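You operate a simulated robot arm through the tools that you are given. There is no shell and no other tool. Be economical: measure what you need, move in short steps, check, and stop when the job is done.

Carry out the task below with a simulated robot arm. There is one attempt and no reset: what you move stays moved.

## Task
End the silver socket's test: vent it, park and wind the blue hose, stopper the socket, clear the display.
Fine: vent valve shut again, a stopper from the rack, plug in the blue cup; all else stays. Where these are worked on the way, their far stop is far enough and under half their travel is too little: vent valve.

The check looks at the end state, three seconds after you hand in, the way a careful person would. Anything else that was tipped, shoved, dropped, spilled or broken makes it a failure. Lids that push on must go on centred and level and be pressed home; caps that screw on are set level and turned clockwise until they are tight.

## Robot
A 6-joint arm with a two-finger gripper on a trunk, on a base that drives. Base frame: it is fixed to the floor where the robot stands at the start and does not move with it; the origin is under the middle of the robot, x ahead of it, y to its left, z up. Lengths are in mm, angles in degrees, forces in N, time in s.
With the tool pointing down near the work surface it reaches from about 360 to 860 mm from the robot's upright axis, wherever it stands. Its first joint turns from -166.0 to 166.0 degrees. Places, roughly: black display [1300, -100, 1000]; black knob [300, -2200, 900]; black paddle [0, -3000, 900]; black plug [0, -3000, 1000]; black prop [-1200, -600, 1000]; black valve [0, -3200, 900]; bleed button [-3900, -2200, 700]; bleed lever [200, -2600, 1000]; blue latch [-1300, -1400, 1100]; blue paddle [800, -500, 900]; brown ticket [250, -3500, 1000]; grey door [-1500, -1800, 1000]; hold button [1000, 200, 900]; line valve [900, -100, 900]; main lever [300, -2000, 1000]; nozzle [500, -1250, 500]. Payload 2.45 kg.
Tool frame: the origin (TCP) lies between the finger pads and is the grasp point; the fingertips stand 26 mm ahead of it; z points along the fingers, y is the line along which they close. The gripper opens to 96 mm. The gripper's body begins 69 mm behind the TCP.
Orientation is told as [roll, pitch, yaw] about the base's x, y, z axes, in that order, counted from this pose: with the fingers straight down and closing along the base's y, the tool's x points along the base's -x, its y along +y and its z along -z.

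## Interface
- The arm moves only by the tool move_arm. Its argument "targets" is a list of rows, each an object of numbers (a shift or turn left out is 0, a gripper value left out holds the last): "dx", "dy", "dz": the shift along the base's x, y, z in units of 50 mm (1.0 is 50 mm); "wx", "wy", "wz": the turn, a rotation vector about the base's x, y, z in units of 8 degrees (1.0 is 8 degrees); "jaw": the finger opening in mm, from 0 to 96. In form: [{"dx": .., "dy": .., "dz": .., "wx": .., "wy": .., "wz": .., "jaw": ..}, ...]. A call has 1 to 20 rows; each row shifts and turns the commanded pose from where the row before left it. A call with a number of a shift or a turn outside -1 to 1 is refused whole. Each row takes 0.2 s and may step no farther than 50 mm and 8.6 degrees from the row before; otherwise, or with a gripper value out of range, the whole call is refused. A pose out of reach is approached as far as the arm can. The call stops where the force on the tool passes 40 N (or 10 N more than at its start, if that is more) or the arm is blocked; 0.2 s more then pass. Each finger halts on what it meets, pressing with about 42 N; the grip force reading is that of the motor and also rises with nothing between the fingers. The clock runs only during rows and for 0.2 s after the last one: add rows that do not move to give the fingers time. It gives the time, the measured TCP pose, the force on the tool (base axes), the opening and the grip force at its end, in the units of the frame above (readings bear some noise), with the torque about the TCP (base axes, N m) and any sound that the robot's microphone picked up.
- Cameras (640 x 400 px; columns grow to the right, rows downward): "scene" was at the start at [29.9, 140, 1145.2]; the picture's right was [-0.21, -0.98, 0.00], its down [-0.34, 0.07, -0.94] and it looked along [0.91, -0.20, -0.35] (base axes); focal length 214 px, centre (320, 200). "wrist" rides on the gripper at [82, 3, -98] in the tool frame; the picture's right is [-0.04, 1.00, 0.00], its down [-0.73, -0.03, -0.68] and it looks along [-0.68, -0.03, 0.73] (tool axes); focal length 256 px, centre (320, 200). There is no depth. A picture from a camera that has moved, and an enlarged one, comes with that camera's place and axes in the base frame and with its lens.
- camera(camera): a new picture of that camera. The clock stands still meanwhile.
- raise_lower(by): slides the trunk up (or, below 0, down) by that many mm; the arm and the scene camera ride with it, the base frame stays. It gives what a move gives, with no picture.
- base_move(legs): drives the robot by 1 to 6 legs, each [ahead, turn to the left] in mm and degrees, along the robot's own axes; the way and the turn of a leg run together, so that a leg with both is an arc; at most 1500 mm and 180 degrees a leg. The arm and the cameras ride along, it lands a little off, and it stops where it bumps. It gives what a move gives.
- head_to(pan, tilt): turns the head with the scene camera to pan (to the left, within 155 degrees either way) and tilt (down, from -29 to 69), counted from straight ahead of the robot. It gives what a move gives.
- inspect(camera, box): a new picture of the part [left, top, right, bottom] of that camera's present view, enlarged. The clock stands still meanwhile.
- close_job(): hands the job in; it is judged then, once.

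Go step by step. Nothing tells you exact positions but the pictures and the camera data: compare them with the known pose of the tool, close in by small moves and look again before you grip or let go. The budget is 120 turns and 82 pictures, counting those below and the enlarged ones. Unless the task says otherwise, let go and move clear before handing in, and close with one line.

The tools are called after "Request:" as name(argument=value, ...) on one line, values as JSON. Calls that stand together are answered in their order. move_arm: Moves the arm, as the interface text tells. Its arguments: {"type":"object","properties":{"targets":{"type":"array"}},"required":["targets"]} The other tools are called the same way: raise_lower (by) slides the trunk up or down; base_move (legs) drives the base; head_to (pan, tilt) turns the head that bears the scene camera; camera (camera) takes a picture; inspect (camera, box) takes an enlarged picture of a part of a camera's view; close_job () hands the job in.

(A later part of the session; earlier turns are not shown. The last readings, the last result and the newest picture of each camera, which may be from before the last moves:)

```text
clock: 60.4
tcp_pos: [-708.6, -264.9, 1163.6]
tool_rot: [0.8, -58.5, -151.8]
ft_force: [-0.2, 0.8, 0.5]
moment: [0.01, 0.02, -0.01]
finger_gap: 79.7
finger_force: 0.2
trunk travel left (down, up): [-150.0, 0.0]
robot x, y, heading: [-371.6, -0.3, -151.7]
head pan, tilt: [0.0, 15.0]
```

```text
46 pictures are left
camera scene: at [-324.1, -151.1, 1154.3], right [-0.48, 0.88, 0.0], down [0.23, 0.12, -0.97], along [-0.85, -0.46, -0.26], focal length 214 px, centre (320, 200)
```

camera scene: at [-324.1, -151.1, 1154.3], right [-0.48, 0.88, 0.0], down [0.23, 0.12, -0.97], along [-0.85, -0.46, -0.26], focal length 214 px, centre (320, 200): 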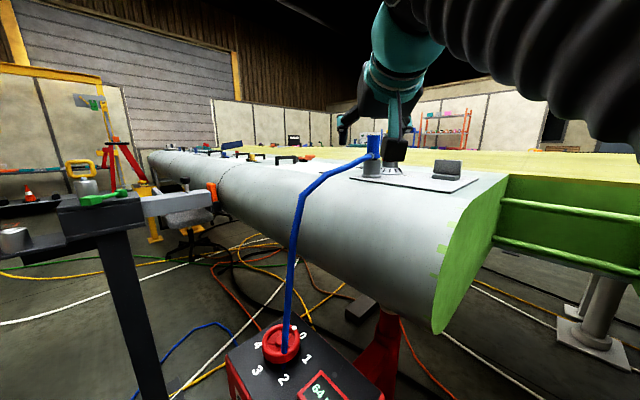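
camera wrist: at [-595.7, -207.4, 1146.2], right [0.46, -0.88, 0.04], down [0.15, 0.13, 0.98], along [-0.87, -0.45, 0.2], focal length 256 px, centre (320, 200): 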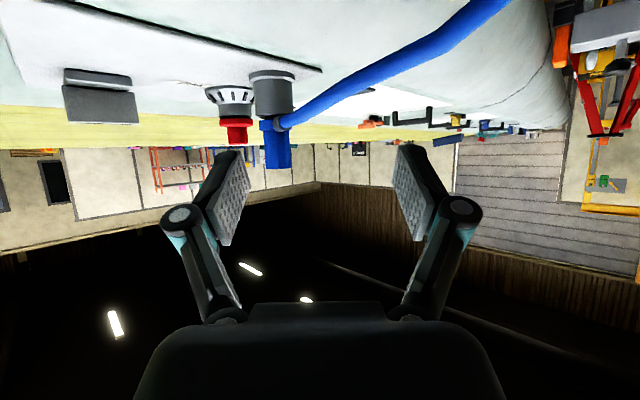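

The plug is about 190 mm ahead and 50 mm to the right of the tool. I'll shift over and advance 90 mm, then look again.

Request:
move_arm(targets=[{"dx": -0.24, "dy": 0.44, "jaw": 66}, {"dx": -0.24, "dy": 0.44}, {"dx": -0.8, "dy": -0.43}, {"dx": -0.8, "dy": -0.42}, {}])

Request:
camera(camera="wrist")

Request:
inspect(camera="scene", box=[320, 80, 480, 190])

```text
clock: 61.6
tcp_pos: [-814.0, -264.9, 1164.7]
tool_rot: [0.8, -58.4, -151.7]
ft_force: [1.3, 0.7, -0.1]
moment: [0.01, -0.01, 0.01]
finger_gap: 66.1
finger_force: 0.0
trunk travel left (down, up): [-150.0, 0.0]
robot x, y, heading: [-369.5, 4.5, -151.5]
head pan, tilt: [0.0, 15.0]
```

```text
45 pictures are left
camera wrist: at [-701.1, -208.7, 1146.5], right [0.46, -0.88, 0.04], down [0.15, 0.13, 0.98], along [-0.87, -0.45, 0.2], focal length 256 px, centre (320, 200)
```

wrist: 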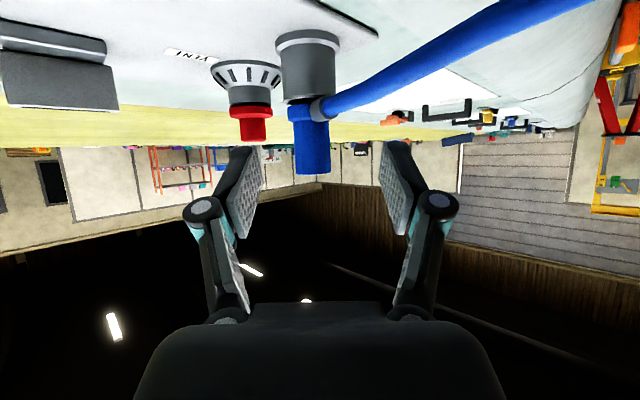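

```text
3.64 times, centred on (400, 135) of scene
camera zoom: at [-324.1, -151.1, 1154.4], right [-0.48, 0.88, 0.0], down [0.23, 0.12, -0.97], along [-0.85, -0.46, -0.26], focal length 780 px, centre (29, 436)
```

zoom: 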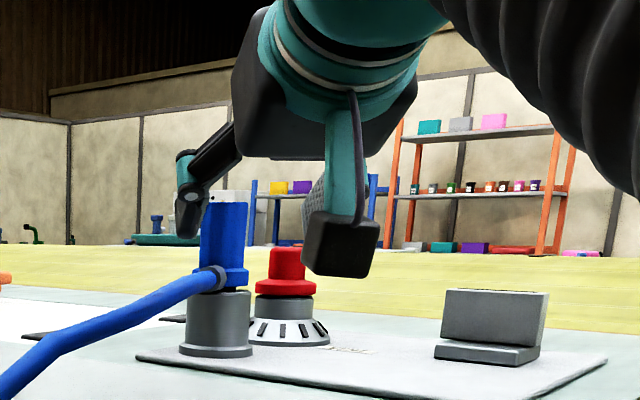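

The plug is at about (-912, -313), about 109 mm ahead and well centred. I'll narrow the jaws to 54 to clear the red neighbour and advance most of the way.

Request:
move_arm(targets=[{"jaw": 54}, {"jaw": 54, "dx": -0.48, "dy": -0.235, "dz": -0.06}, {"dx": -0.48, "dy": -0.235, "dz": -0.06}, {"dx": -0.48, "dy": -0.235, "dz": -0.06}, {}])

Request:
camera(camera="wrist")

Request:
inspect(camera="scene", box=[320, 80, 480, 190])

```text
clock: 62.8
tcp_pos: [-885.3, -301.6, 1155.9]
tool_rot: [0.8, -58.6, -151.7]
ft_force: [0.5, -0.8, 0.6]
moment: [0.01, 0.0, -0.02]
finger_gap: 53.8
finger_force: 0.0
trunk travel left (down, up): [-150.0, 0.0]
robot x, y, heading: [-370.1, 3.3, -151.4]
head pan, tilt: [0.0, 15.0]
```

```text
43 pictures are left
camera wrist: at [-773.1, -243.0, 1138.8], right [0.46, -0.88, 0.04], down [0.15, 0.13, 0.98], along [-0.87, -0.45, 0.2], focal length 256 px, centre (320, 200)
```

wrist: 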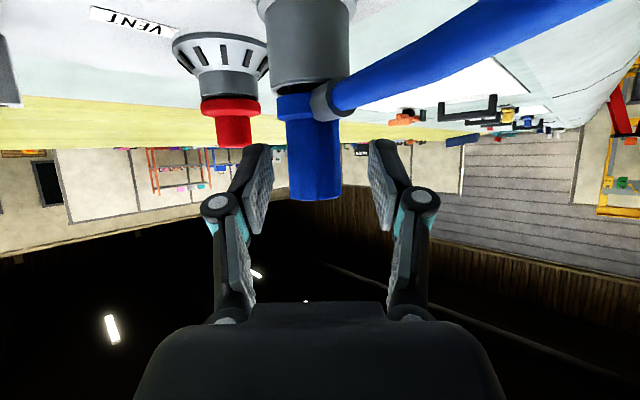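

```text
3.64 times, centred on (400, 135) of scene
camera zoom: at [-324.1, -151.1, 1154.4], right [-0.48, 0.88, 0.0], down [0.23, 0.12, -0.97], along [-0.85, -0.46, -0.26], focal length 780 px, centre (29, 436)
```

zoom: 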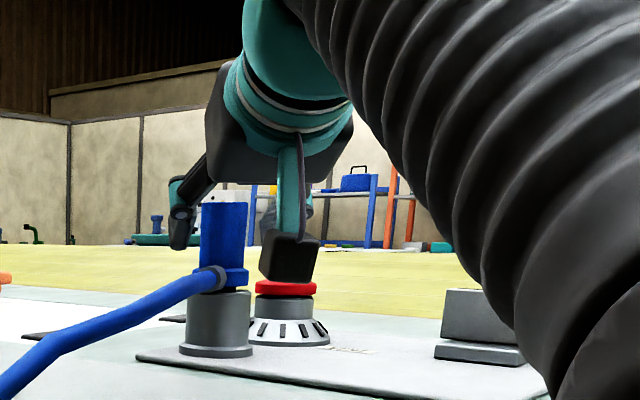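

The plug is well centred between the fingers, about 28 mm ahead. I'll advance and close.

Request:
move_arm(targets=[{"dx": -0.26, "dy": -0.11, "dz": -0.06}, {"dx": -0.26, "dy": -0.1, "dz": -0.06}, {"jaw": 40}, {"jaw": 20}, {"jaw": 10}, {}])

Request:
camera(camera="wrist")

```text
clock: 64.2
tcp_pos: [-912.3, -308.9, 1151.2]
tool_rot: [0.7, -58.6, -151.8]
ft_force: [-0.2, 0.5, 3.7]
moment: [-0.04, 0.08, -0.01]
finger_gap: 32.8
finger_force: 42.4
trunk travel left (down, up): [-150.0, 0.0]
robot x, y, heading: [-367.3, 0.6, -151.5]
head pan, tilt: [0.0, 15.0]
```

```text
41 pictures are left
camera wrist: at [-798.6, -252.0, 1132.6], right [0.46, -0.88, 0.04], down [0.15, 0.13, 0.98], along [-0.87, -0.45, 0.2], focal length 256 px, centre (320, 200)
```

wrist: 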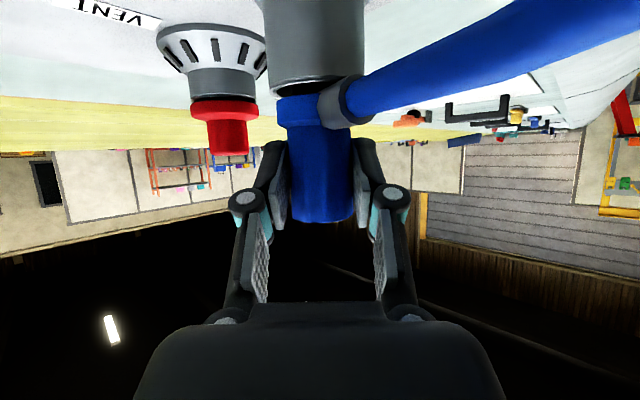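

Gripped at gap 33 mm. I'll pull straight up gently and watch the force.

Request:
move_arm(targets=[{"dz": 0.15}, {"dz": 0.15}, {"dz": 0.2}, {"dz": 0.3}])

Request:
camera(camera="wrist")

```text
clock: 65.2
tcp_pos: [-910.2, -307.8, 1188.2]
tool_rot: [0.8, -58.5, -151.7]
ft_force: [0.5, 0.4, -1.8]
moment: [0.04, -0.01, 0.01]
finger_gap: 32.2
finger_force: 41.8
trunk travel left (down, up): [-150.0, 0.0]
robot x, y, heading: [-370.3, 4.0, -151.4]
head pan, tilt: [0.0, 15.0]
```

```text
40 pictures are left
camera wrist: at [-797.7, -251.1, 1170.6], right [0.46, -0.88, 0.04], down [0.15, 0.13, 0.98], along [-0.87, -0.45, 0.19], focal length 256 px, centre (320, 200)
```

wrist: 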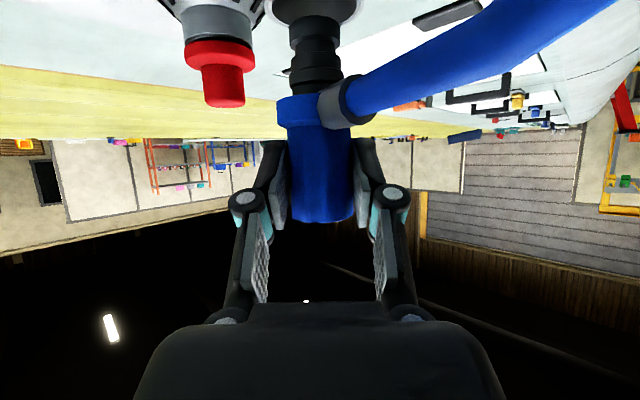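

It pulls out freely. I'll lift further to clear the stem, then draw back toward the robot.

Request:
move_arm(targets=[{"dz": 0.5}, {"dz": 0.4}, {"dx": 0.4, "dy": 0.2}, {}])

Request:
camera(camera="wrist")

```text
clock: 66.2
tcp_pos: [-881.9, -295.7, 1216.5]
tool_rot: [0.7, -58.6, -151.9]
ft_force: [-0.4, 0.0, -2.1]
moment: [0.0, -0.04, 0.01]
finger_gap: 32.5
finger_force: 42.1
out of reach, approached as far as the arm can: row 1, 2
trunk travel left (down, up): [-150.0, 0.0]
robot x, y, heading: [-369.2, -0.7, -151.2]
head pan, tilt: [0.0, 15.0]
```

```text
39 pictures are left
camera wrist: at [-768.3, -238.1, 1198.3], right [0.46, -0.88, 0.04], down [0.15, 0.13, 0.98], along [-0.87, -0.45, 0.2], focal length 256 px, centre (320, 200)
```

wrist: 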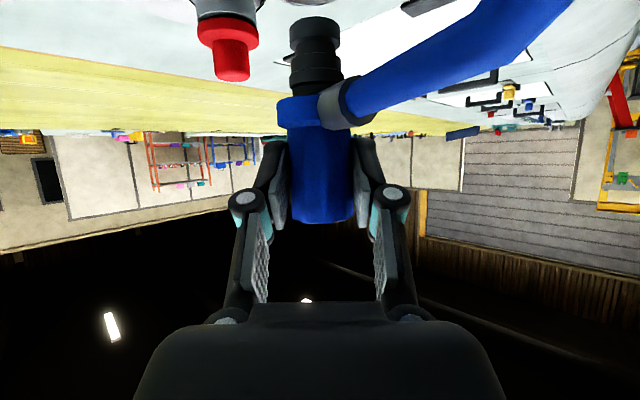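

The plug is fully clear. I'll draw the arm in, back away, and carry the plug round the jack's open side to the right-hand end of the cart, where the blue cup is.

Request:
move_arm(targets=[{"dx": 0.8, "dy": 0.4}, {"dx": 0.8, "dy": 0.4}, {"dx": 0.5, "dy": 0.25}, {}])

Request:
base_move(legs=[[-300, 0], [0, 84], [570, 0], [0, 53.5]])

Request:
head_to(pan=0, tilt=30)

Request:
camera(camera="scene")

Request:
camera(camera="wrist")

```text
clock: 67.2
tcp_pos: [-775.2, -241.0, 1218.9]
tool_rot: [0.8, -58.5, -151.8]
ft_force: [-0.6, 0.3, -2.0]
moment: [0.02, -0.01, -0.04]
finger_gap: 33.0
finger_force: 42.1
trunk travel left (down, up): [-150.0, 0.0]
robot x, y, heading: [-367.1, 1.8, -151.4]
head pan, tilt: [0.0, 15.0]
```

```text
clock: 78.0
tcp_pos: [563.3, -448.8, 1218.5]
tool_rot: [0.8, -58.5, -12.5]
ft_force: [0.3, 0.1, -2.7]
moment: [-0.01, 0.01, 0.02]
finger_gap: 32.8
finger_force: 42.0
trunk travel left (down, up): [-150.0, 0.0]
robot x, y, heading: [99.3, -367.2, -12.1]
head pan, tilt: [0.0, 15.0]
```

```text
clock: 78.8
tcp_pos: [562.4, -448.7, 1217.3]
tool_rot: [0.8, -58.5, -12.3]
ft_force: [-0.9, 0.8, -2.4]
moment: [0.05, 0.04, -0.02]
finger_gap: 32.8
finger_force: 41.7
trunk travel left (down, up): [-150.0, 0.0]
robot x, y, heading: [97.8, -365.1, -12.1]
head pan, tilt: [0.0, 30.0]
```

```text
38 pictures are left
camera scene: at [159.4, -218.0, 1130.2], right [-0.21, -0.98, 0.0], down [-0.49, 0.1, -0.87], along [0.85, -0.18, -0.5], focal length 214 px, centre (320, 200)
```

scene: 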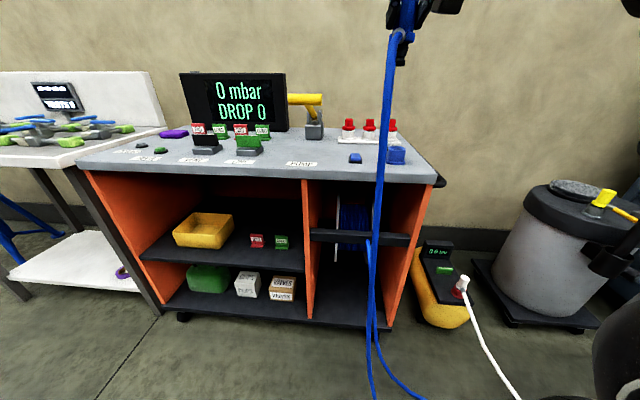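

```text
37 pictures are left
camera wrist: at [441.1, -421.2, 1200.5], right [0.22, 0.97, 0.04], down [-0.2, 0.0, 0.98], along [0.95, -0.23, 0.2], focal length 256 px, centre (320, 200)
```

wrist: 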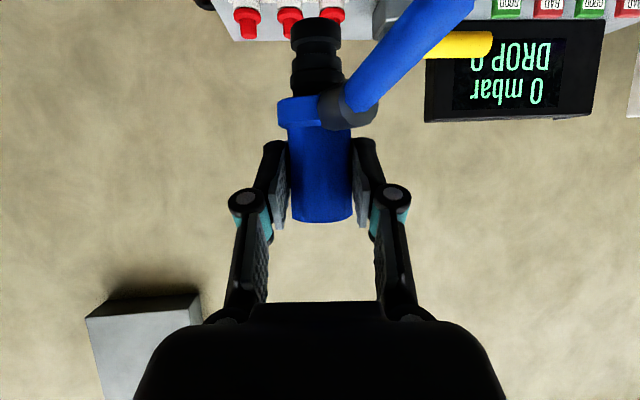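

I see the blue cup at the cart's right front corner, near (685, -540), and the blue paddle just left of it. I'll zoom in to measure.

Request:
inspect(camera="scene", box=[270, 100, 450, 200])

```text
3.56 times, centred on (360, 150) of scene
camera zoom: at [159.4, -218.0, 1130.2], right [-0.21, -0.98, 0.0], down [-0.49, 0.1, -0.87], along [0.85, -0.18, -0.5], focal length 763 px, centre (178, 378)
```

zoom: 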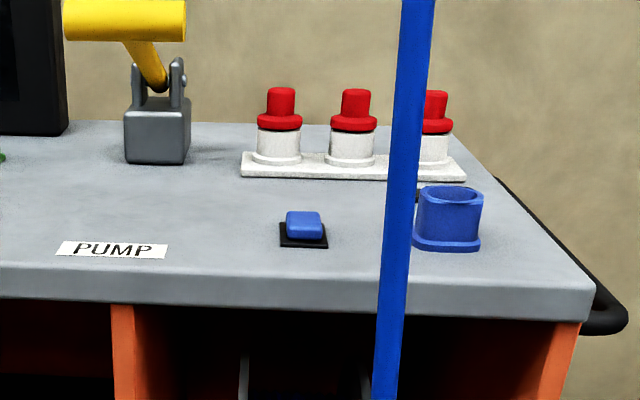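

I'll move toward the cup, stopping about 80 mm short and with the stem just above rim height, to get a second view.

Request:
move_arm(targets=[{"dx": 0.4, "dy": -0.5}, {"dx": 0.4, "dy": -0.5}, {"dx": 0.4, "dy": -0.5, "dz": -0.4}, {"dx": 0.4, "dy": -0.5, "dz": -0.7}, {"dz": -0.9}, {"dz": -0.9}, {"dz": -0.3}, {}])

Request:
camera(camera="wrist")

Request:
inspect(camera="scene", box=[270, 80, 450, 200])

```text
clock: 80.6
tcp_pos: [646.2, -549.0, 1055.0]
tool_rot: [0.8, -58.7, -12.4]
ft_force: [0.4, 0.0, -2.2]
moment: [0.0, 0.03, -0.01]
finger_gap: 32.5
finger_force: 41.5
trunk travel left (down, up): [-150.0, 0.0]
robot x, y, heading: [99.3, -370.2, -11.9]
head pan, tilt: [0.0, 30.0]
```

```text
35 pictures are left
camera wrist: at [522.8, -521.3, 1037.8], right [0.22, 0.97, 0.04], down [-0.2, 0.0, 0.98], along [0.95, -0.23, 0.2], focal length 256 px, centre (320, 200)
```

wrist: 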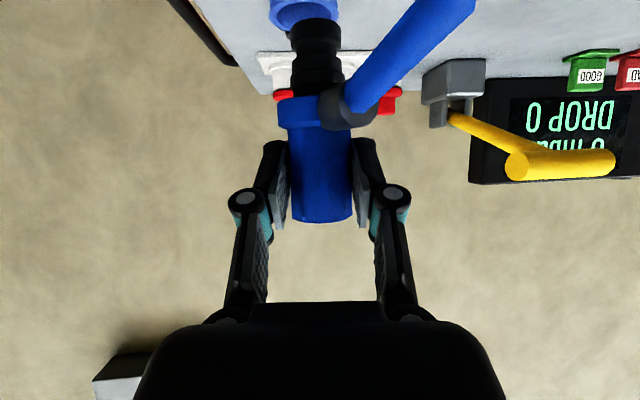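

```text
3.33 times, centred on (360, 140) of scene
camera zoom: at [159.4, -218.1, 1130.2], right [-0.21, -0.98, 0.0], down [-0.49, 0.1, -0.87], along [0.85, -0.18, -0.5], focal length 715 px, centre (187, 400)
```

zoom: 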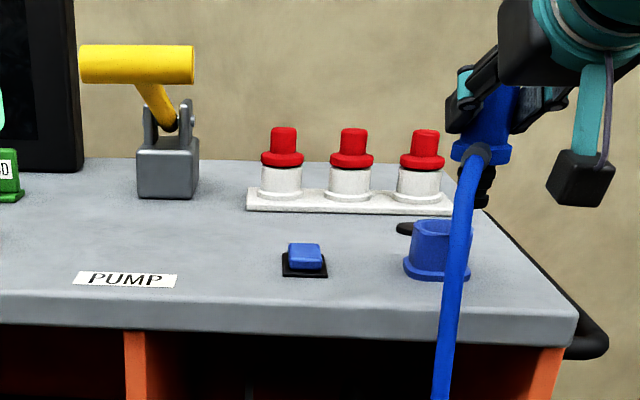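

The cup's rim centre is at about (744, -580, 938): 102 mm ahead and 10 mm right of the plug. I'll advance 70 mm, then check from both cameras.

Request:
move_arm(targets=[{"dx": 0.44, "dy": -0.17}, {"dx": 0.44, "dy": -0.17}, {"dx": 0.44, "dy": -0.16}, {}])

Request:
inspect(camera="wrist", box=[200, 0, 440, 150])

Request:
inspect(camera="scene", box=[340, 90, 460, 190])

```text
clock: 81.6
tcp_pos: [711.9, -573.8, 1058.0]
tool_rot: [0.7, -58.5, -12.5]
ft_force: [0.2, 0.5, -2.2]
moment: [0.0, 0.03, 0.03]
finger_gap: 32.8
finger_force: 42.0
trunk travel left (down, up): [-150.0, 0.0]
robot x, y, heading: [98.0, -370.2, -12.2]
head pan, tilt: [0.0, 30.0]
```

```text
2.67 times, centred on (320, 75) of wrist
camera zoom: at [589.4, -546.5, 1040.1], right [0.22, 0.97, 0.04], down [-0.2, 0.0, 0.98], along [0.95, -0.23, 0.2], focal length 683 px, centre (320, 533)
```

zoom: 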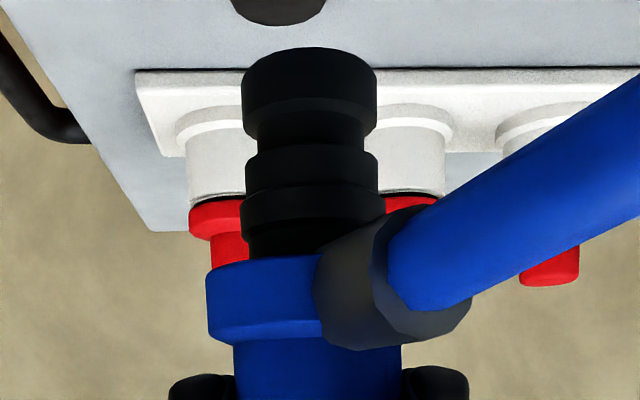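

```text
4.00 times, centred on (400, 140) of scene
camera zoom: at [159.4, -218.1, 1130.2], right [-0.21, -0.98, 0.0], down [-0.49, 0.1, -0.87], along [0.85, -0.18, -0.5], focal length 858 px, centre (0, 440)
```

zoom: 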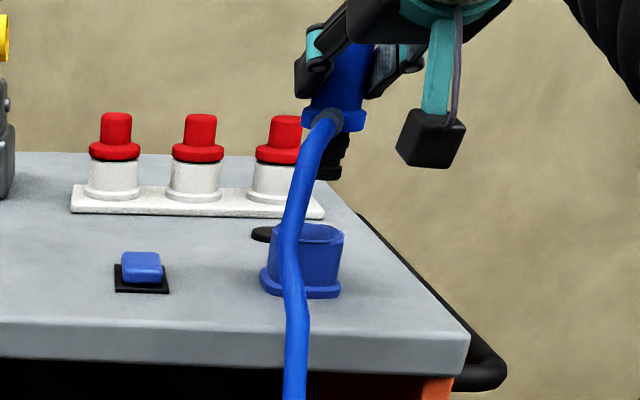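

I'm laterally aligned, with about 33 mm still to go forward. I'll advance and check from the scene camera before lowering.

Request:
move_arm(targets=[{"dx": 0.32, "dy": -0.09}, {"dx": 0.32, "dy": -0.09}, {}])

Request:
inspect(camera="scene", box=[340, 90, 460, 190])

```text
clock: 82.4
tcp_pos: [743.1, -582.9, 1058.8]
tool_rot: [0.8, -58.4, -12.4]
ft_force: [-0.5, -0.3, -1.9]
moment: [-0.03, 0.01, 0.03]
finger_gap: 32.7
finger_force: 42.0
trunk travel left (down, up): [-150.0, 0.0]
robot x, y, heading: [97.2, -368.2, -12.0]
head pan, tilt: [0.0, 30.0]
```

```text
4.00 times, centred on (400, 140) of scene
camera zoom: at [159.5, -218.1, 1130.2], right [-0.21, -0.98, 0.0], down [-0.49, 0.1, -0.87], along [0.85, -0.18, -0.5], focal length 858 px, centre (0, 440)
```

zoom: 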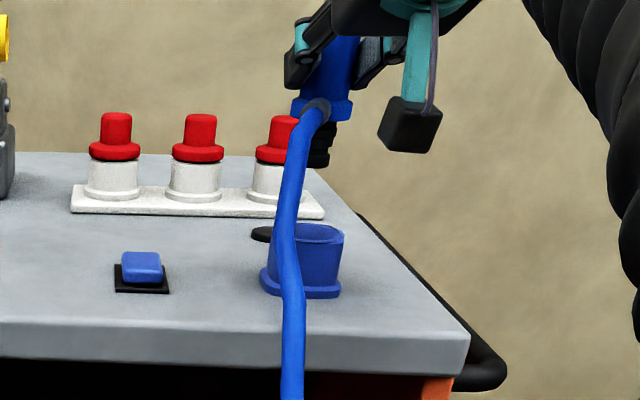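

It's nearly over the cup. I'll shift 4 mm right and lower 40 mm, then look again.

Request:
move_arm(targets=[{"dx": -0.04, "dy": -0.07}, {"dz": -0.4}, {"dz": -0.4}, {}])

Request:
inspect(camera="scene", box=[360, 110, 440, 180])

Request:
inspect(camera="wrist", box=[200, 0, 440, 150])

```text
clock: 83.4
tcp_pos: [740.7, -585.4, 1018.8]
tool_rot: [0.8, -58.5, -12.5]
ft_force: [-1.2, 0.8, -2.7]
moment: [-0.02, 0.07, -0.01]
finger_gap: 32.8
finger_force: 42.0
trunk travel left (down, up): [-150.0, 0.0]
robot x, y, heading: [105.2, -366.7, -12.0]
head pan, tilt: [0.0, 30.0]
```

```text
5.71 times, centred on (400, 145) of scene
camera zoom: at [159.5, -218.1, 1130.2], right [-0.21, -0.98, 0.0], down [-0.49, 0.1, -0.87], along [0.85, -0.18, -0.5], focal length 1226 px, centre (-137, 514)
```

zoom: 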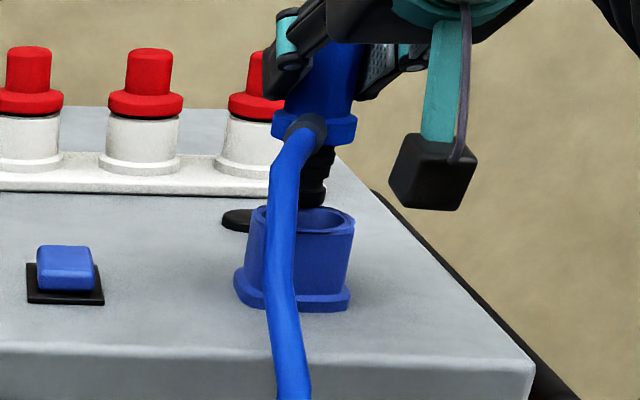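

```text
2.67 times, centred on (320, 75) of wrist
camera zoom: at [618.4, -557.9, 999.7], right [0.22, 0.97, 0.04], down [-0.2, 0.0, 0.98], along [0.95, -0.23, 0.2], focal length 683 px, centre (320, 533)
```

zoom: 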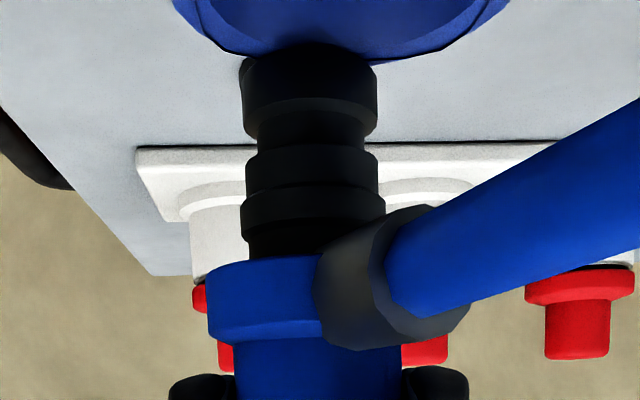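

The wrist view shows the cup centre about 5 mm left of the stem and slightly nearer. I'll correct by (-6, +5), then lower gently while watching the force.

Request:
move_arm(targets=[{"dx": -0.12, "dy": 0.1}, {"dz": -0.2}, {"dz": -0.2}, {}])

Request:
inspect(camera="scene", box=[360, 110, 440, 180])

Request:
inspect(camera="wrist", box=[200, 0, 440, 150])

```text
clock: 84.2
tcp_pos: [731.9, -579.5, 1017.2]
tool_rot: [0.5, -60.2, -12.2]
ft_force: [-4.5, 2.6, 8.3]
moment: [0.05, 0.23, -0.02]
finger_gap: 32.8
finger_force: 42.1
trunk travel left (down, up): [-150.0, 0.0]
robot x, y, heading: [98.0, -371.6, -12.1]
head pan, tilt: [0.0, 30.0]
stopped in row 3: the force on the tool passed its limit at 46 N (the readings are from after the stop); the commanded pose is now the measured one
```

```text
5.71 times, centred on (400, 145) of scene
camera zoom: at [158.6, -217.7, 1130.0], right [-0.21, -0.98, 0.0], down [-0.49, 0.1, -0.87], along [0.85, -0.18, -0.5], focal length 1226 px, centre (-137, 514)
```

zoom: 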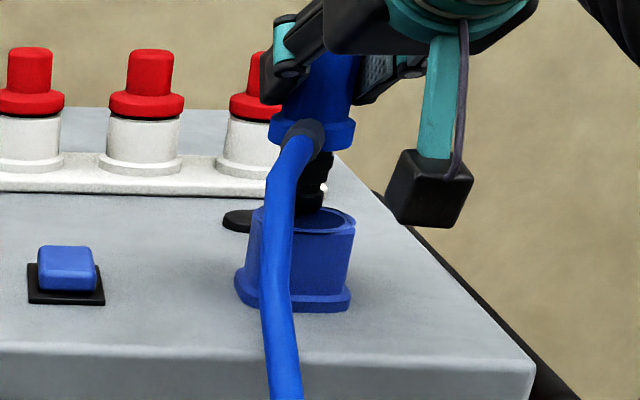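

```text
2.67 times, centred on (320, 75) of wrist
camera zoom: at [611.0, -552.0, 995.7], right [0.22, 0.97, 0.04], down [-0.22, 0.01, 0.97], along [0.95, -0.23, 0.22], focal length 683 px, centre (320, 533)
```

zoom: 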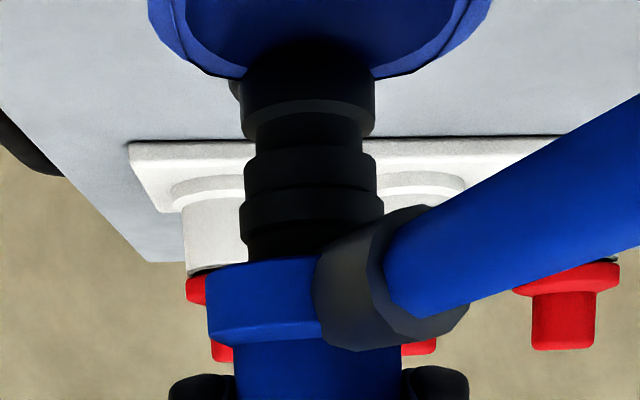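

The stem's end is touching the cup's rear rim and sits about 12 mm too far back. I'll lift, level the pitch, move 12 mm nearer and lower again.

Request:
move_arm(targets=[{"dz": 0.2, "wx": 0.04, "wy": 0.2}, {"dx": -0.22, "dy": 0.09}, {"dz": -0.2}, {}])

Request:
move_arm(targets=[{"dz": -0.15}, {"dz": -0.15}, {}])

Request:
inspect(camera="scene", box=[360, 110, 440, 180])

```text
clock: 85.2
tcp_pos: [721.6, -577.2, 1015.7]
tool_rot: [0.5, -58.2, -12.3]
ft_force: [0.2, 0.5, -1.8]
moment: [0.0, 0.04, 0.0]
finger_gap: 33.0
finger_force: 42.5
trunk travel left (down, up): [-150.0, 0.0]
robot x, y, heading: [95.6, -367.5, -11.9]
head pan, tilt: [0.0, 30.0]
```

```text
clock: 86.0
tcp_pos: [720.5, -575.2, 1006.6]
tool_rot: [0.4, -58.8, -12.1]
ft_force: [-15.7, 5.4, 31.9]
moment: [0.22, 0.3, 0.06]
finger_gap: 32.7
finger_force: 42.2
trunk travel left (down, up): [-150.0, 0.0]
robot x, y, heading: [99.3, -370.6, -11.7]
head pan, tilt: [0.0, 30.0]
```

```text
5.71 times, centred on (400, 145) of scene
camera zoom: at [156.6, -217.1, 1130.7], right [-0.21, -0.98, 0.0], down [-0.49, 0.1, -0.87], along [0.85, -0.18, -0.5], focal length 1226 px, centre (-137, 514)
```

zoom: 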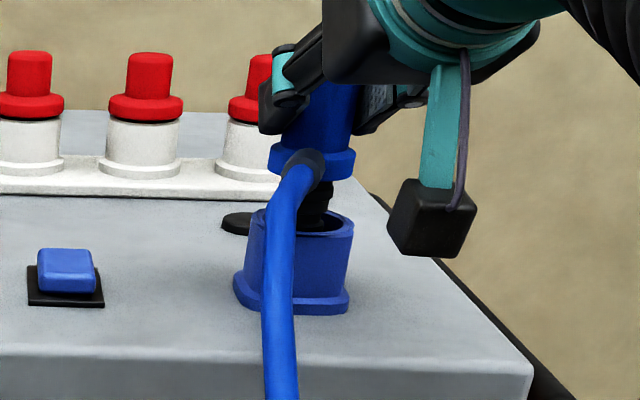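

The stem is now about 10 mm into the cup, and the wall is pushing it toward the robot and slightly left. I'll follow that: ease up, shift (-6, +2) and lower again.

Request:
move_arm(targets=[{"dz": 0.1}, {"dx": -0.13, "dy": 0.04}, {"dz": -0.15}, {"dz": -0.15}, {}])

Request:
inspect(camera="scene", box=[360, 110, 440, 180])

Request:
inspect(camera="wrist", box=[200, 0, 440, 150])

```text
clock: 87.2
tcp_pos: [718.1, -574.9, 988.8]
tool_rot: [0.6, -58.3, -12.3]
ft_force: [-1.1, -0.4, -1.7]
moment: [0.02, 0.03, 0.02]
finger_gap: 32.8
finger_force: 42.2
trunk travel left (down, up): [-150.0, 0.0]
robot x, y, heading: [96.8, -368.8, -12.2]
head pan, tilt: [0.0, 30.0]
```

```text
5.71 times, centred on (400, 145) of scene
camera zoom: at [159.5, -218.1, 1130.1], right [-0.21, -0.98, 0.0], down [-0.49, 0.1, -0.87], along [0.85, -0.18, -0.5], focal length 1226 px, centre (-137, 514)
```

zoom: 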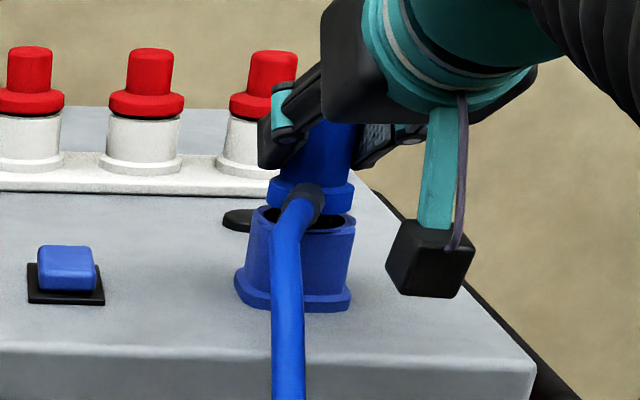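

```text
2.67 times, centred on (320, 75) of wrist
camera zoom: at [594.1, -547.0, 971.7], right [0.22, 0.97, 0.04], down [-0.19, 0.0, 0.98], along [0.96, -0.23, 0.19], focal length 683 px, centre (320, 533)
```

zoom: 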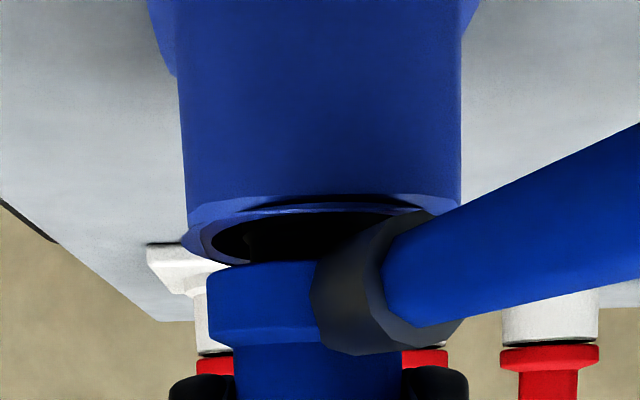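

It's in freely now. I'll lower it until it sits.

Request:
move_arm(targets=[{"dz": -0.12}, {"dz": -0.12}, {"dz": -0.12}, {"dz": -0.12}, {"dz": -0.12}])

Request:
inspect(camera="scene", box=[360, 110, 440, 180])

```text
clock: 87.9
tcp_pos: [715.4, -574.0, 987.0]
tool_rot: [0.1, -59.8, -12.0]
ft_force: [-0.7, 0.6, 8.9]
moment: [0.01, 0.09, 0.0]
finger_gap: 32.9
finger_force: 41.9
trunk travel left (down, up): [-150.0, 0.0]
robot x, y, heading: [98.5, -366.5, -12.0]
head pan, tilt: [0.0, 30.0]
stopped in row 3: the force on the tool passed its limit at 46 N (the readings are from after the stop); the commanded pose is now the measured one
```

```text
5.71 times, centred on (400, 145) of scene
camera zoom: at [158.9, -217.9, 1129.9], right [-0.21, -0.98, 0.0], down [-0.49, 0.1, -0.87], along [0.85, -0.18, -0.5], focal length 1226 px, centre (-137, 514)
```

zoom: 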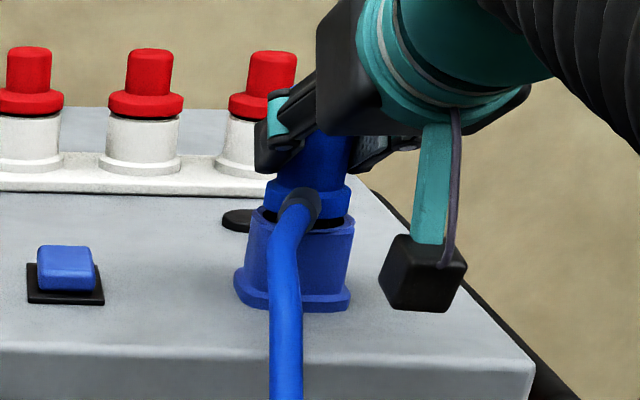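

It is standing on the cup's bottom. I'll release and back out along the fingers, then check.

Request:
move_arm(targets=[{"jaw": 45}, {"jaw": 58}, {"jaw": 58}, {"dx": -0.4, "dy": 0.09, "dz": 0.25}, {"dx": -0.8, "dy": 0.17, "dz": 0.45}, {"dx": -0.8, "dy": 0.17, "dz": 0.45}, {}])

Request:
inspect(camera="scene", box=[310, 90, 440, 190])

Request:
camera(camera="wrist")

```text
clock: 89.5
tcp_pos: [614.8, -550.8, 1039.1]
tool_rot: [0.3, -59.4, -12.0]
ft_force: [0.2, 0.2, -1.1]
moment: [-0.01, 0.02, -0.02]
finger_gap: 58.0
finger_force: 0.0
trunk travel left (down, up): [-150.0, 0.0]
robot x, y, heading: [97.8, -369.1, -12.3]
head pan, tilt: [0.0, 30.0]
```

```text
4.00 times, centred on (375, 140) of scene
camera zoom: at [159.5, -218.1, 1130.2], right [-0.21, -0.98, 0.0], down [-0.49, 0.1, -0.87], along [0.85, -0.18, -0.5], focal length 858 px, centre (100, 440)
```

zoom: 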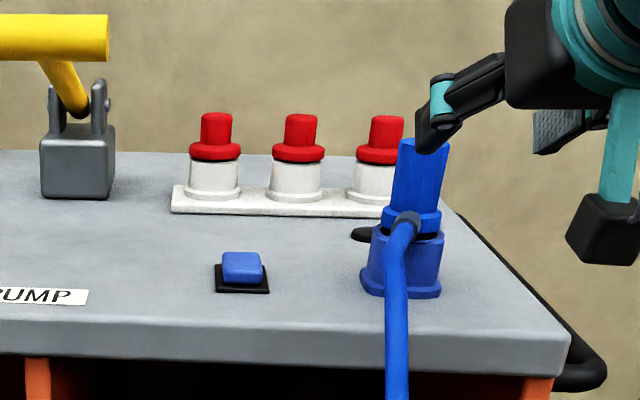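

```text
21 pictures are left
camera wrist: at [493.2, -522.6, 1020.4], right [0.23, 0.97, 0.04], down [-0.21, 0.01, 0.98], along [0.95, -0.23, 0.21], focal length 256 px, centre (320, 200)
```

wrist: 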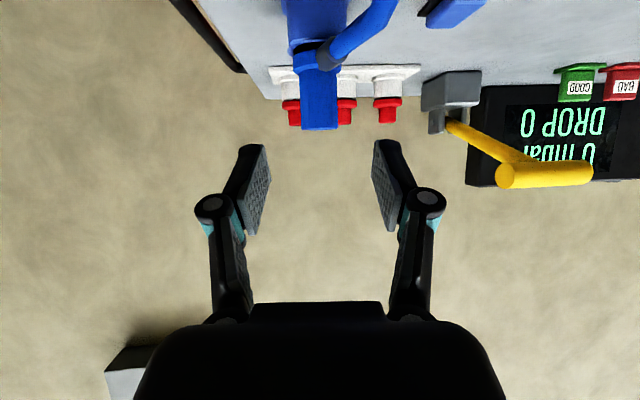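

The plug stands in the blue cup. Next is the blue paddle near (747, -460). I'll close the jaws, tilt the tool more downward and bring the tips above it.

Request:
move_arm(targets=[{"dy": 0.8, "jaw": 0}, {"dy": 0.9, "wx": 0.21, "wy": 0.97}, {"dy": 0.2, "wx": 0.21, "wy": 0.97, "dx": 0.4}, {"dx": 0.9, "wx": 0.09, "wy": 0.4, "dz": -0.4}, {"dx": 0.9, "dz": -0.9}, {}])

Request:
inspect(camera="scene", box=[290, 90, 450, 200])

```text
refused: row 5 steps farther than a row can; nothing moved
```

```text
3.64 times, centred on (370, 145) of scene
camera zoom: at [159.5, -218.1, 1130.2], right [-0.21, -0.98, 0.0], down [-0.49, 0.1, -0.87], along [0.85, -0.18, -0.5], focal length 780 px, centre (138, 400)
```

zoom: 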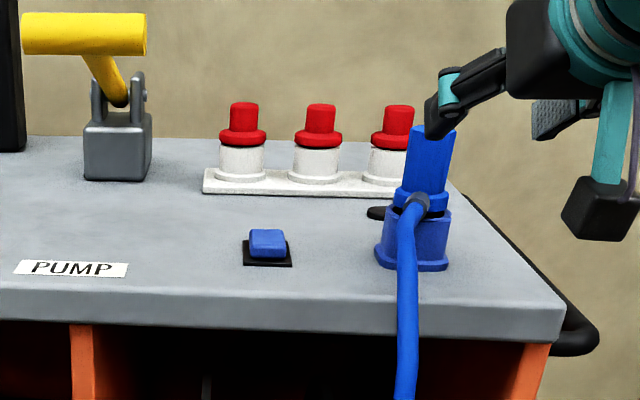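

One row was a shade too long, so nothing moved. I'll resend it corrected.

Request:
move_arm(targets=[{"dy": 0.8, "jaw": 0}, {"dy": 0.9, "wx": 0.21, "wy": 0.97}, {"dy": 0.2, "wx": 0.21, "wy": 0.97, "dx": 0.4}, {"dx": 0.9, "wx": 0.09, "wy": 0.4, "dz": -0.3}, {"dx": 0.6, "dz": -0.5}, {"dx": 0.4, "dz": -0.5}, {}])

```text
clock: 91.1
tcp_pos: [730.2, -455.3, 977.9]
tool_rot: [0.3, -40.2, -12.2]
ft_force: [0.8, 0.4, -0.2]
moment: [0.03, -0.03, -0.01]
finger_gap: 0.0
finger_force: 28.6
trunk travel left (down, up): [-150.0, 0.0]
robot x, y, heading: [101.5, -366.2, -12.2]
head pan, tilt: [0.0, 30.0]
```

Request:
inspect(camera="scene", box=[300, 100, 420, 190])

```text
4.44 times, centred on (360, 145) of scene
camera zoom: at [159.4, -218.0, 1130.2], right [-0.21, -0.98, 0.0], down [-0.49, 0.1, -0.87], along [0.85, -0.18, -0.5], focal length 953 px, centre (142, 444)
```

zoom: 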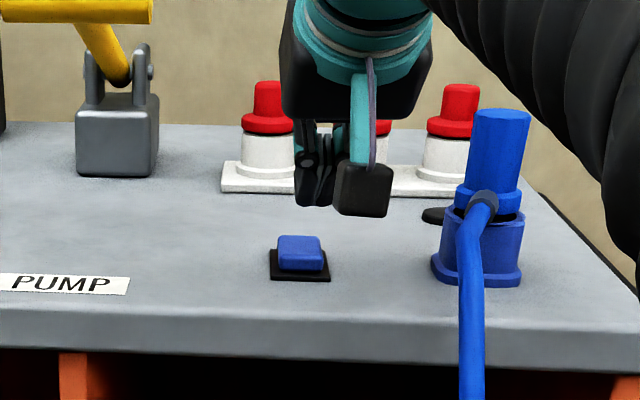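

The tip is almost over the paddle and needs about 6 mm to the left. I'll shift, lower and press gently.

Request:
move_arm(targets=[{"dy": 0.12, "dz": -0.2}, {"dz": -0.2}, {"dz": -0.15}, {"dz": -0.15}, {"dz": -0.1}, {"dz": -0.1}, {"dz": -0.1}, {"dz": -0.1}])

```text
clock: 92.9
tcp_pos: [729.2, -449.3, 926.5]
tool_rot: [0.5, -40.9, -12.0]
ft_force: [-12.0, 5.0, 35.9]
moment: [-0.08, -0.23, -0.01]
finger_gap: 6.0
finger_force: 28.7
trunk travel left (down, up): [-150.0, 0.0]
robot x, y, heading: [96.7, -364.2, -12.2]
head pan, tilt: [0.0, 30.0]
heard: click
```

I heard a click. I'll hold it briefly and look at what the hose is doing.

Request:
move_arm(targets=[{}, {}, {}, {}, {}])

Request:
camera(camera="scene")

```text
clock: 94.1
tcp_pos: [728.1, -449.9, 927.2]
tool_rot: [0.4, -40.8, -12.2]
ft_force: [-14.8, 7.9, 42.8]
moment: [-0.02, -0.22, 0.01]
finger_gap: 5.7
finger_force: 28.6
trunk travel left (down, up): [-150.0, 0.0]
robot x, y, heading: [99.9, -366.8, -12.1]
head pan, tilt: [0.0, 30.0]
```

```text
18 pictures are left
camera scene: at [156.3, -217.2, 1130.3], right [-0.21, -0.98, 0.0], down [-0.49, 0.1, -0.87], along [0.85, -0.18, -0.5], focal length 214 px, centre (320, 200)
```

scene: 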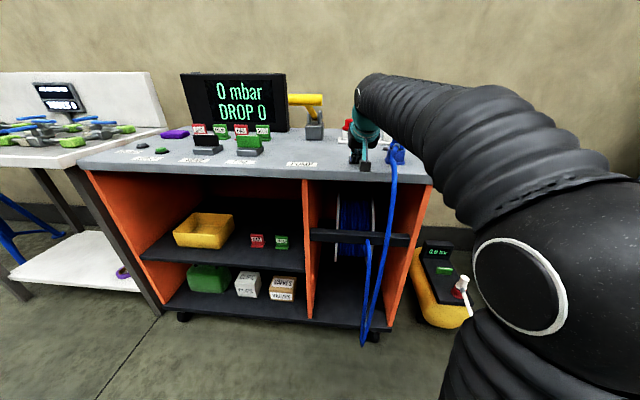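

The hose is winding in; its slack on the floor is gone. I'll keep holding for several seconds more.

Request:
move_arm(targets=[{}, {}, {}, {}, {}, {}, {}, {}, {}, {}, {}, {}, {}, {}, {}, {}, {}, {}, {}, {}])

Request:
camera(camera="scene")

```text
clock: 98.3
tcp_pos: [727.6, -450.6, 927.5]
tool_rot: [0.4, -40.8, -12.3]
ft_force: [-20.6, 9.3, 42.1]
moment: [0.02, -0.1, 0.0]
finger_gap: 5.8
finger_force: 28.6
trunk travel left (down, up): [-150.0, 0.0]
robot x, y, heading: [98.0, -370.4, -12.3]
head pan, tilt: [0.0, 30.0]
```

```text
17 pictures are left
camera scene: at [156.1, -217.0, 1130.3], right [-0.21, -0.98, 0.0], down [-0.49, 0.1, -0.87], along [0.85, -0.18, -0.5], focal length 214 px, centre (320, 200)
```

scene: 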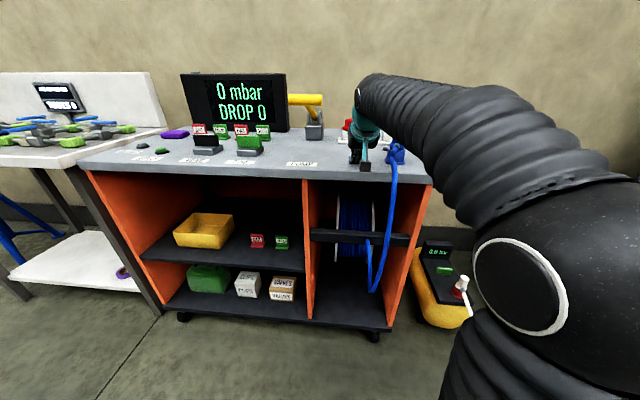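

The loop is still shortening. I'll hold a little more, in shorter bits so I don't pull on the parked plug.

Request:
move_arm(targets=[{}, {}, {}, {}, {}, {}, {}, {}, {}, {}])

Request:
inspect(camera="scene", box=[290, 100, 450, 340])

```text
clock: 100.5
tcp_pos: [727.5, -450.2, 927.1]
tool_rot: [0.3, -40.9, -12.2]
ft_force: [-22.2, 6.9, 40.8]
moment: [-0.02, -0.09, 0.09]
finger_gap: 6.0
finger_force: 28.7
trunk travel left (down, up): [-150.0, 0.0]
robot x, y, heading: [98.9, -368.5, -12.0]
head pan, tilt: [0.0, 30.0]
```

```text
1.67 times, centred on (370, 220) of scene
camera zoom: at [156.1, -217.0, 1130.3], right [-0.21, -0.98, 0.0], down [-0.49, 0.1, -0.87], along [0.85, -0.18, -0.5], focal length 358 px, centre (237, 167)
```

zoom: 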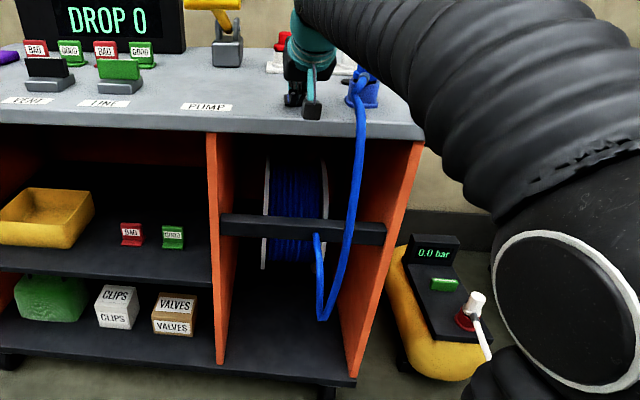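

The loop has stopped shrinking, so the hose is wound. I'll lift off the paddle, restore the 60° tilt, draw back and drive closer to the rack.

Request:
move_arm(targets=[{"dz": 0.5}, {"dz": 0.8, "dx": -0.3}, {"dz": 0.8, "dx": -0.4, "wx": -0.21, "wy": -0.96}, {"dz": 0.7, "dx": -0.5, "wx": -0.21, "wy": -0.96}, {"dx": -0.6, "wx": -0.08, "wy": -0.36, "jaw": 60}, {"dx": -0.7}, {}])

Request:
base_move(legs=[[180, 0]])

Request:
camera(camera="wrist")

```text
clock: 102.1
tcp_pos: [604.8, -452.3, 1059.3]
tool_rot: [0.2, -58.8, -12.0]
ft_force: [0.2, 0.4, 0.0]
moment: [-0.02, -0.03, 0.02]
finger_gap: 59.8
finger_force: 0.1
trunk travel left (down, up): [-150.0, 0.0]
robot x, y, heading: [101.6, -366.3, -12.2]
head pan, tilt: [0.0, 30.0]
```

```text
clock: 103.6
tcp_pos: [782.0, -493.3, 1060.2]
tool_rot: [0.2, -59.0, -12.2]
ft_force: [0.6, -0.5, -0.1]
moment: [-0.03, -0.01, 0.02]
finger_gap: 60.2
finger_force: 0.0
trunk travel left (down, up): [-150.0, 0.0]
robot x, y, heading: [272.1, -405.0, -11.9]
head pan, tilt: [0.0, 30.0]
```

```text
15 pictures are left
camera wrist: at [658.9, -464.4, 1040.3], right [0.23, 0.97, 0.04], down [-0.2, 0.01, 0.98], along [0.95, -0.23, 0.2], focal length 256 px, centre (320, 200)
```

wrist: 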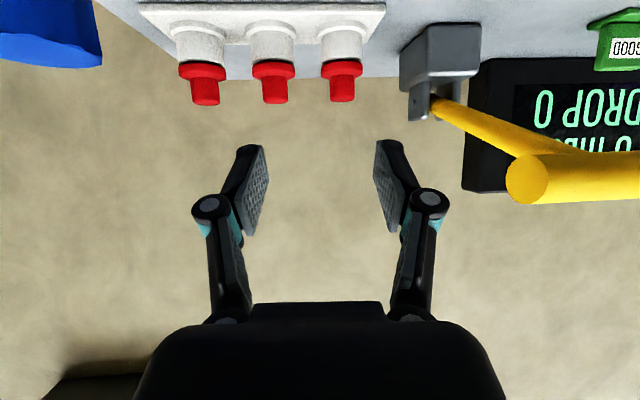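

The left stopper's cap is at about (1012, -515, 960), 230 mm ahead and 27 mm left of the tool. I'll advance 130 mm, line up and look again.

Request:
move_arm(targets=[{"dx": 0.11, "dy": 0.53, "jaw": 56}, {"dx": 0.85, "dy": -0.18, "dz": -0.4}, {"dx": 0.85, "dy": -0.18, "dz": -0.4}, {"dx": 0.84, "dy": -0.18, "dz": -0.4}, {}])

Request:
camera(camera="wrist")

```text
clock: 104.8
tcp_pos: [909.5, -494.8, 999.6]
tool_rot: [0.2, -58.8, -12.4]
ft_force: [0.1, -0.5, -0.6]
moment: [0.01, 0.01, -0.03]
finger_gap: 56.0
finger_force: 0.1
trunk travel left (down, up): [-150.0, 0.0]
robot x, y, heading: [279.8, -407.5, -12.3]
head pan, tilt: [0.0, 30.0]
```

```text
14 pictures are left
camera wrist: at [787.4, -465.2, 980.9], right [0.23, 0.97, 0.04], down [-0.21, 0.01, 0.98], along [0.95, -0.23, 0.2], focal length 256 px, centre (320, 200)
```

wrist: 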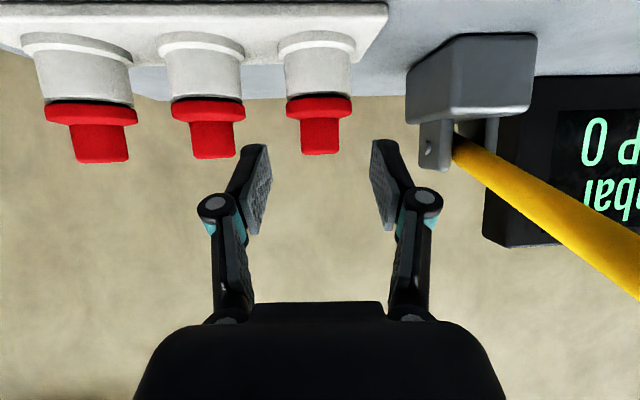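

The stopper is laterally aligned; its knob is at about z 960–984 and roughly 60 mm ahead. I'll advance 45 mm and recheck the depth.

Request:
move_arm(targets=[{"dx": 0.44, "dy": -0.1, "dz": -0.15}, {"dx": 0.44, "dy": -0.09, "dz": -0.15}, {}])

Request:
camera(camera="wrist")

```text
clock: 105.6
tcp_pos: [956.3, -501.4, 983.6]
tool_rot: [0.1, -59.0, -12.3]
ft_force: [0.3, -0.1, 0.3]
moment: [0.01, 0.0, 0.02]
finger_gap: 56.0
finger_force: 0.1
trunk travel left (down, up): [-150.0, 0.0]
robot x, y, heading: [274.0, -404.3, -12.0]
head pan, tilt: [0.0, 30.0]
```

```text
13 pictures are left
camera wrist: at [834.1, -473.8, 965.3], right [0.23, 0.97, 0.04], down [-0.21, 0.01, 0.98], along [0.95, -0.23, 0.2], focal length 256 px, centre (320, 200)
```

wrist: 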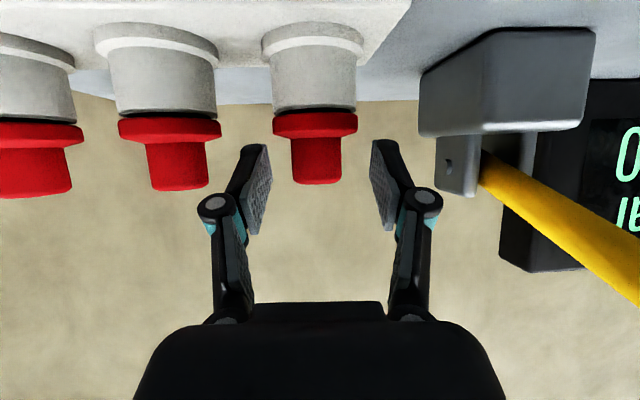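

The depth is now consistent: the knob axis is 46 mm ahead and 3 mm right, and the knob is about 34 mm across. I'll advance and grip it above its flange.

Request:
move_arm(targets=[{"dx": 0.3, "dy": -0.09, "dz": 0.04}, {"dx": 0.3, "dy": -0.08, "dz": 0.02}, {"dx": 0.28, "dy": -0.08}, {}, {"jaw": 40}, {"jaw": 20}, {"jaw": 10}, {}])

Request:
camera(camera="wrist")

```text
clock: 107.4
tcp_pos: [1001.5, -514.4, 986.0]
tool_rot: [0.2, -58.9, -12.3]
ft_force: [-0.1, 0.7, -0.1]
moment: [-0.04, 0.02, 0.01]
finger_gap: 26.6
finger_force: 41.9
trunk travel left (down, up): [-150.0, 0.0]
robot x, y, heading: [276.5, -403.9, -12.1]
head pan, tilt: [0.0, 30.0]
```

```text
12 pictures are left
camera wrist: at [879.2, -485.6, 968.0], right [0.23, 0.97, 0.04], down [-0.2, 0.01, 0.98], along [0.95, -0.23, 0.2], focal length 256 px, centre (320, 200)
```

wrist: 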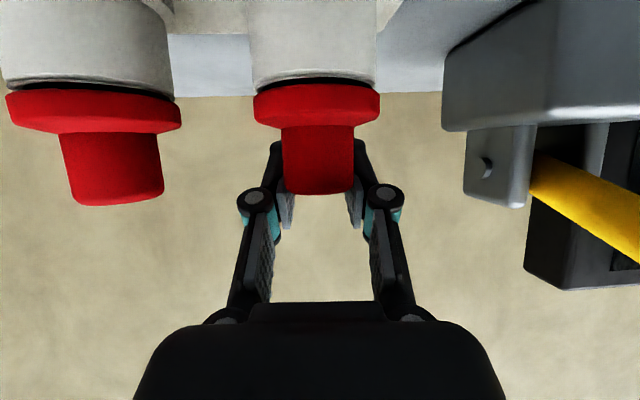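

The pads gripped about 11 mm behind the knob's widest part. I'll open, back off 11 mm and grip again, centred.

Request:
move_arm(targets=[{"jaw": 45}, {"jaw": 50}, {"dx": -0.215, "dy": 0.046}, {}, {"jaw": 36}, {"jaw": 15}, {"jaw": 10}, {}])

```text
clock: 109.2
tcp_pos: [990.5, -510.3, 985.6]
tool_rot: [0.2, -58.9, -12.3]
ft_force: [-1.0, -0.4, 0.3]
moment: [-0.03, 0.05, -0.01]
finger_gap: 27.0
finger_force: 42.1
trunk travel left (down, up): [-150.0, 0.0]
robot x, y, heading: [274.6, -406.1, -12.2]
head pan, tilt: [0.0, 30.0]
```

Request:
camera(camera="wrist")

```text
11 pictures are left
camera wrist: at [868.3, -483.0, 967.9], right [0.23, 0.97, 0.04], down [-0.21, 0.01, 0.98], along [0.95, -0.23, 0.2], focal length 256 px, centre (320, 200)
```

wrist: 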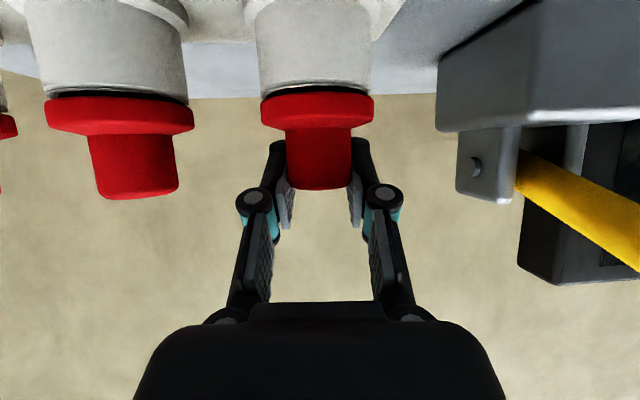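

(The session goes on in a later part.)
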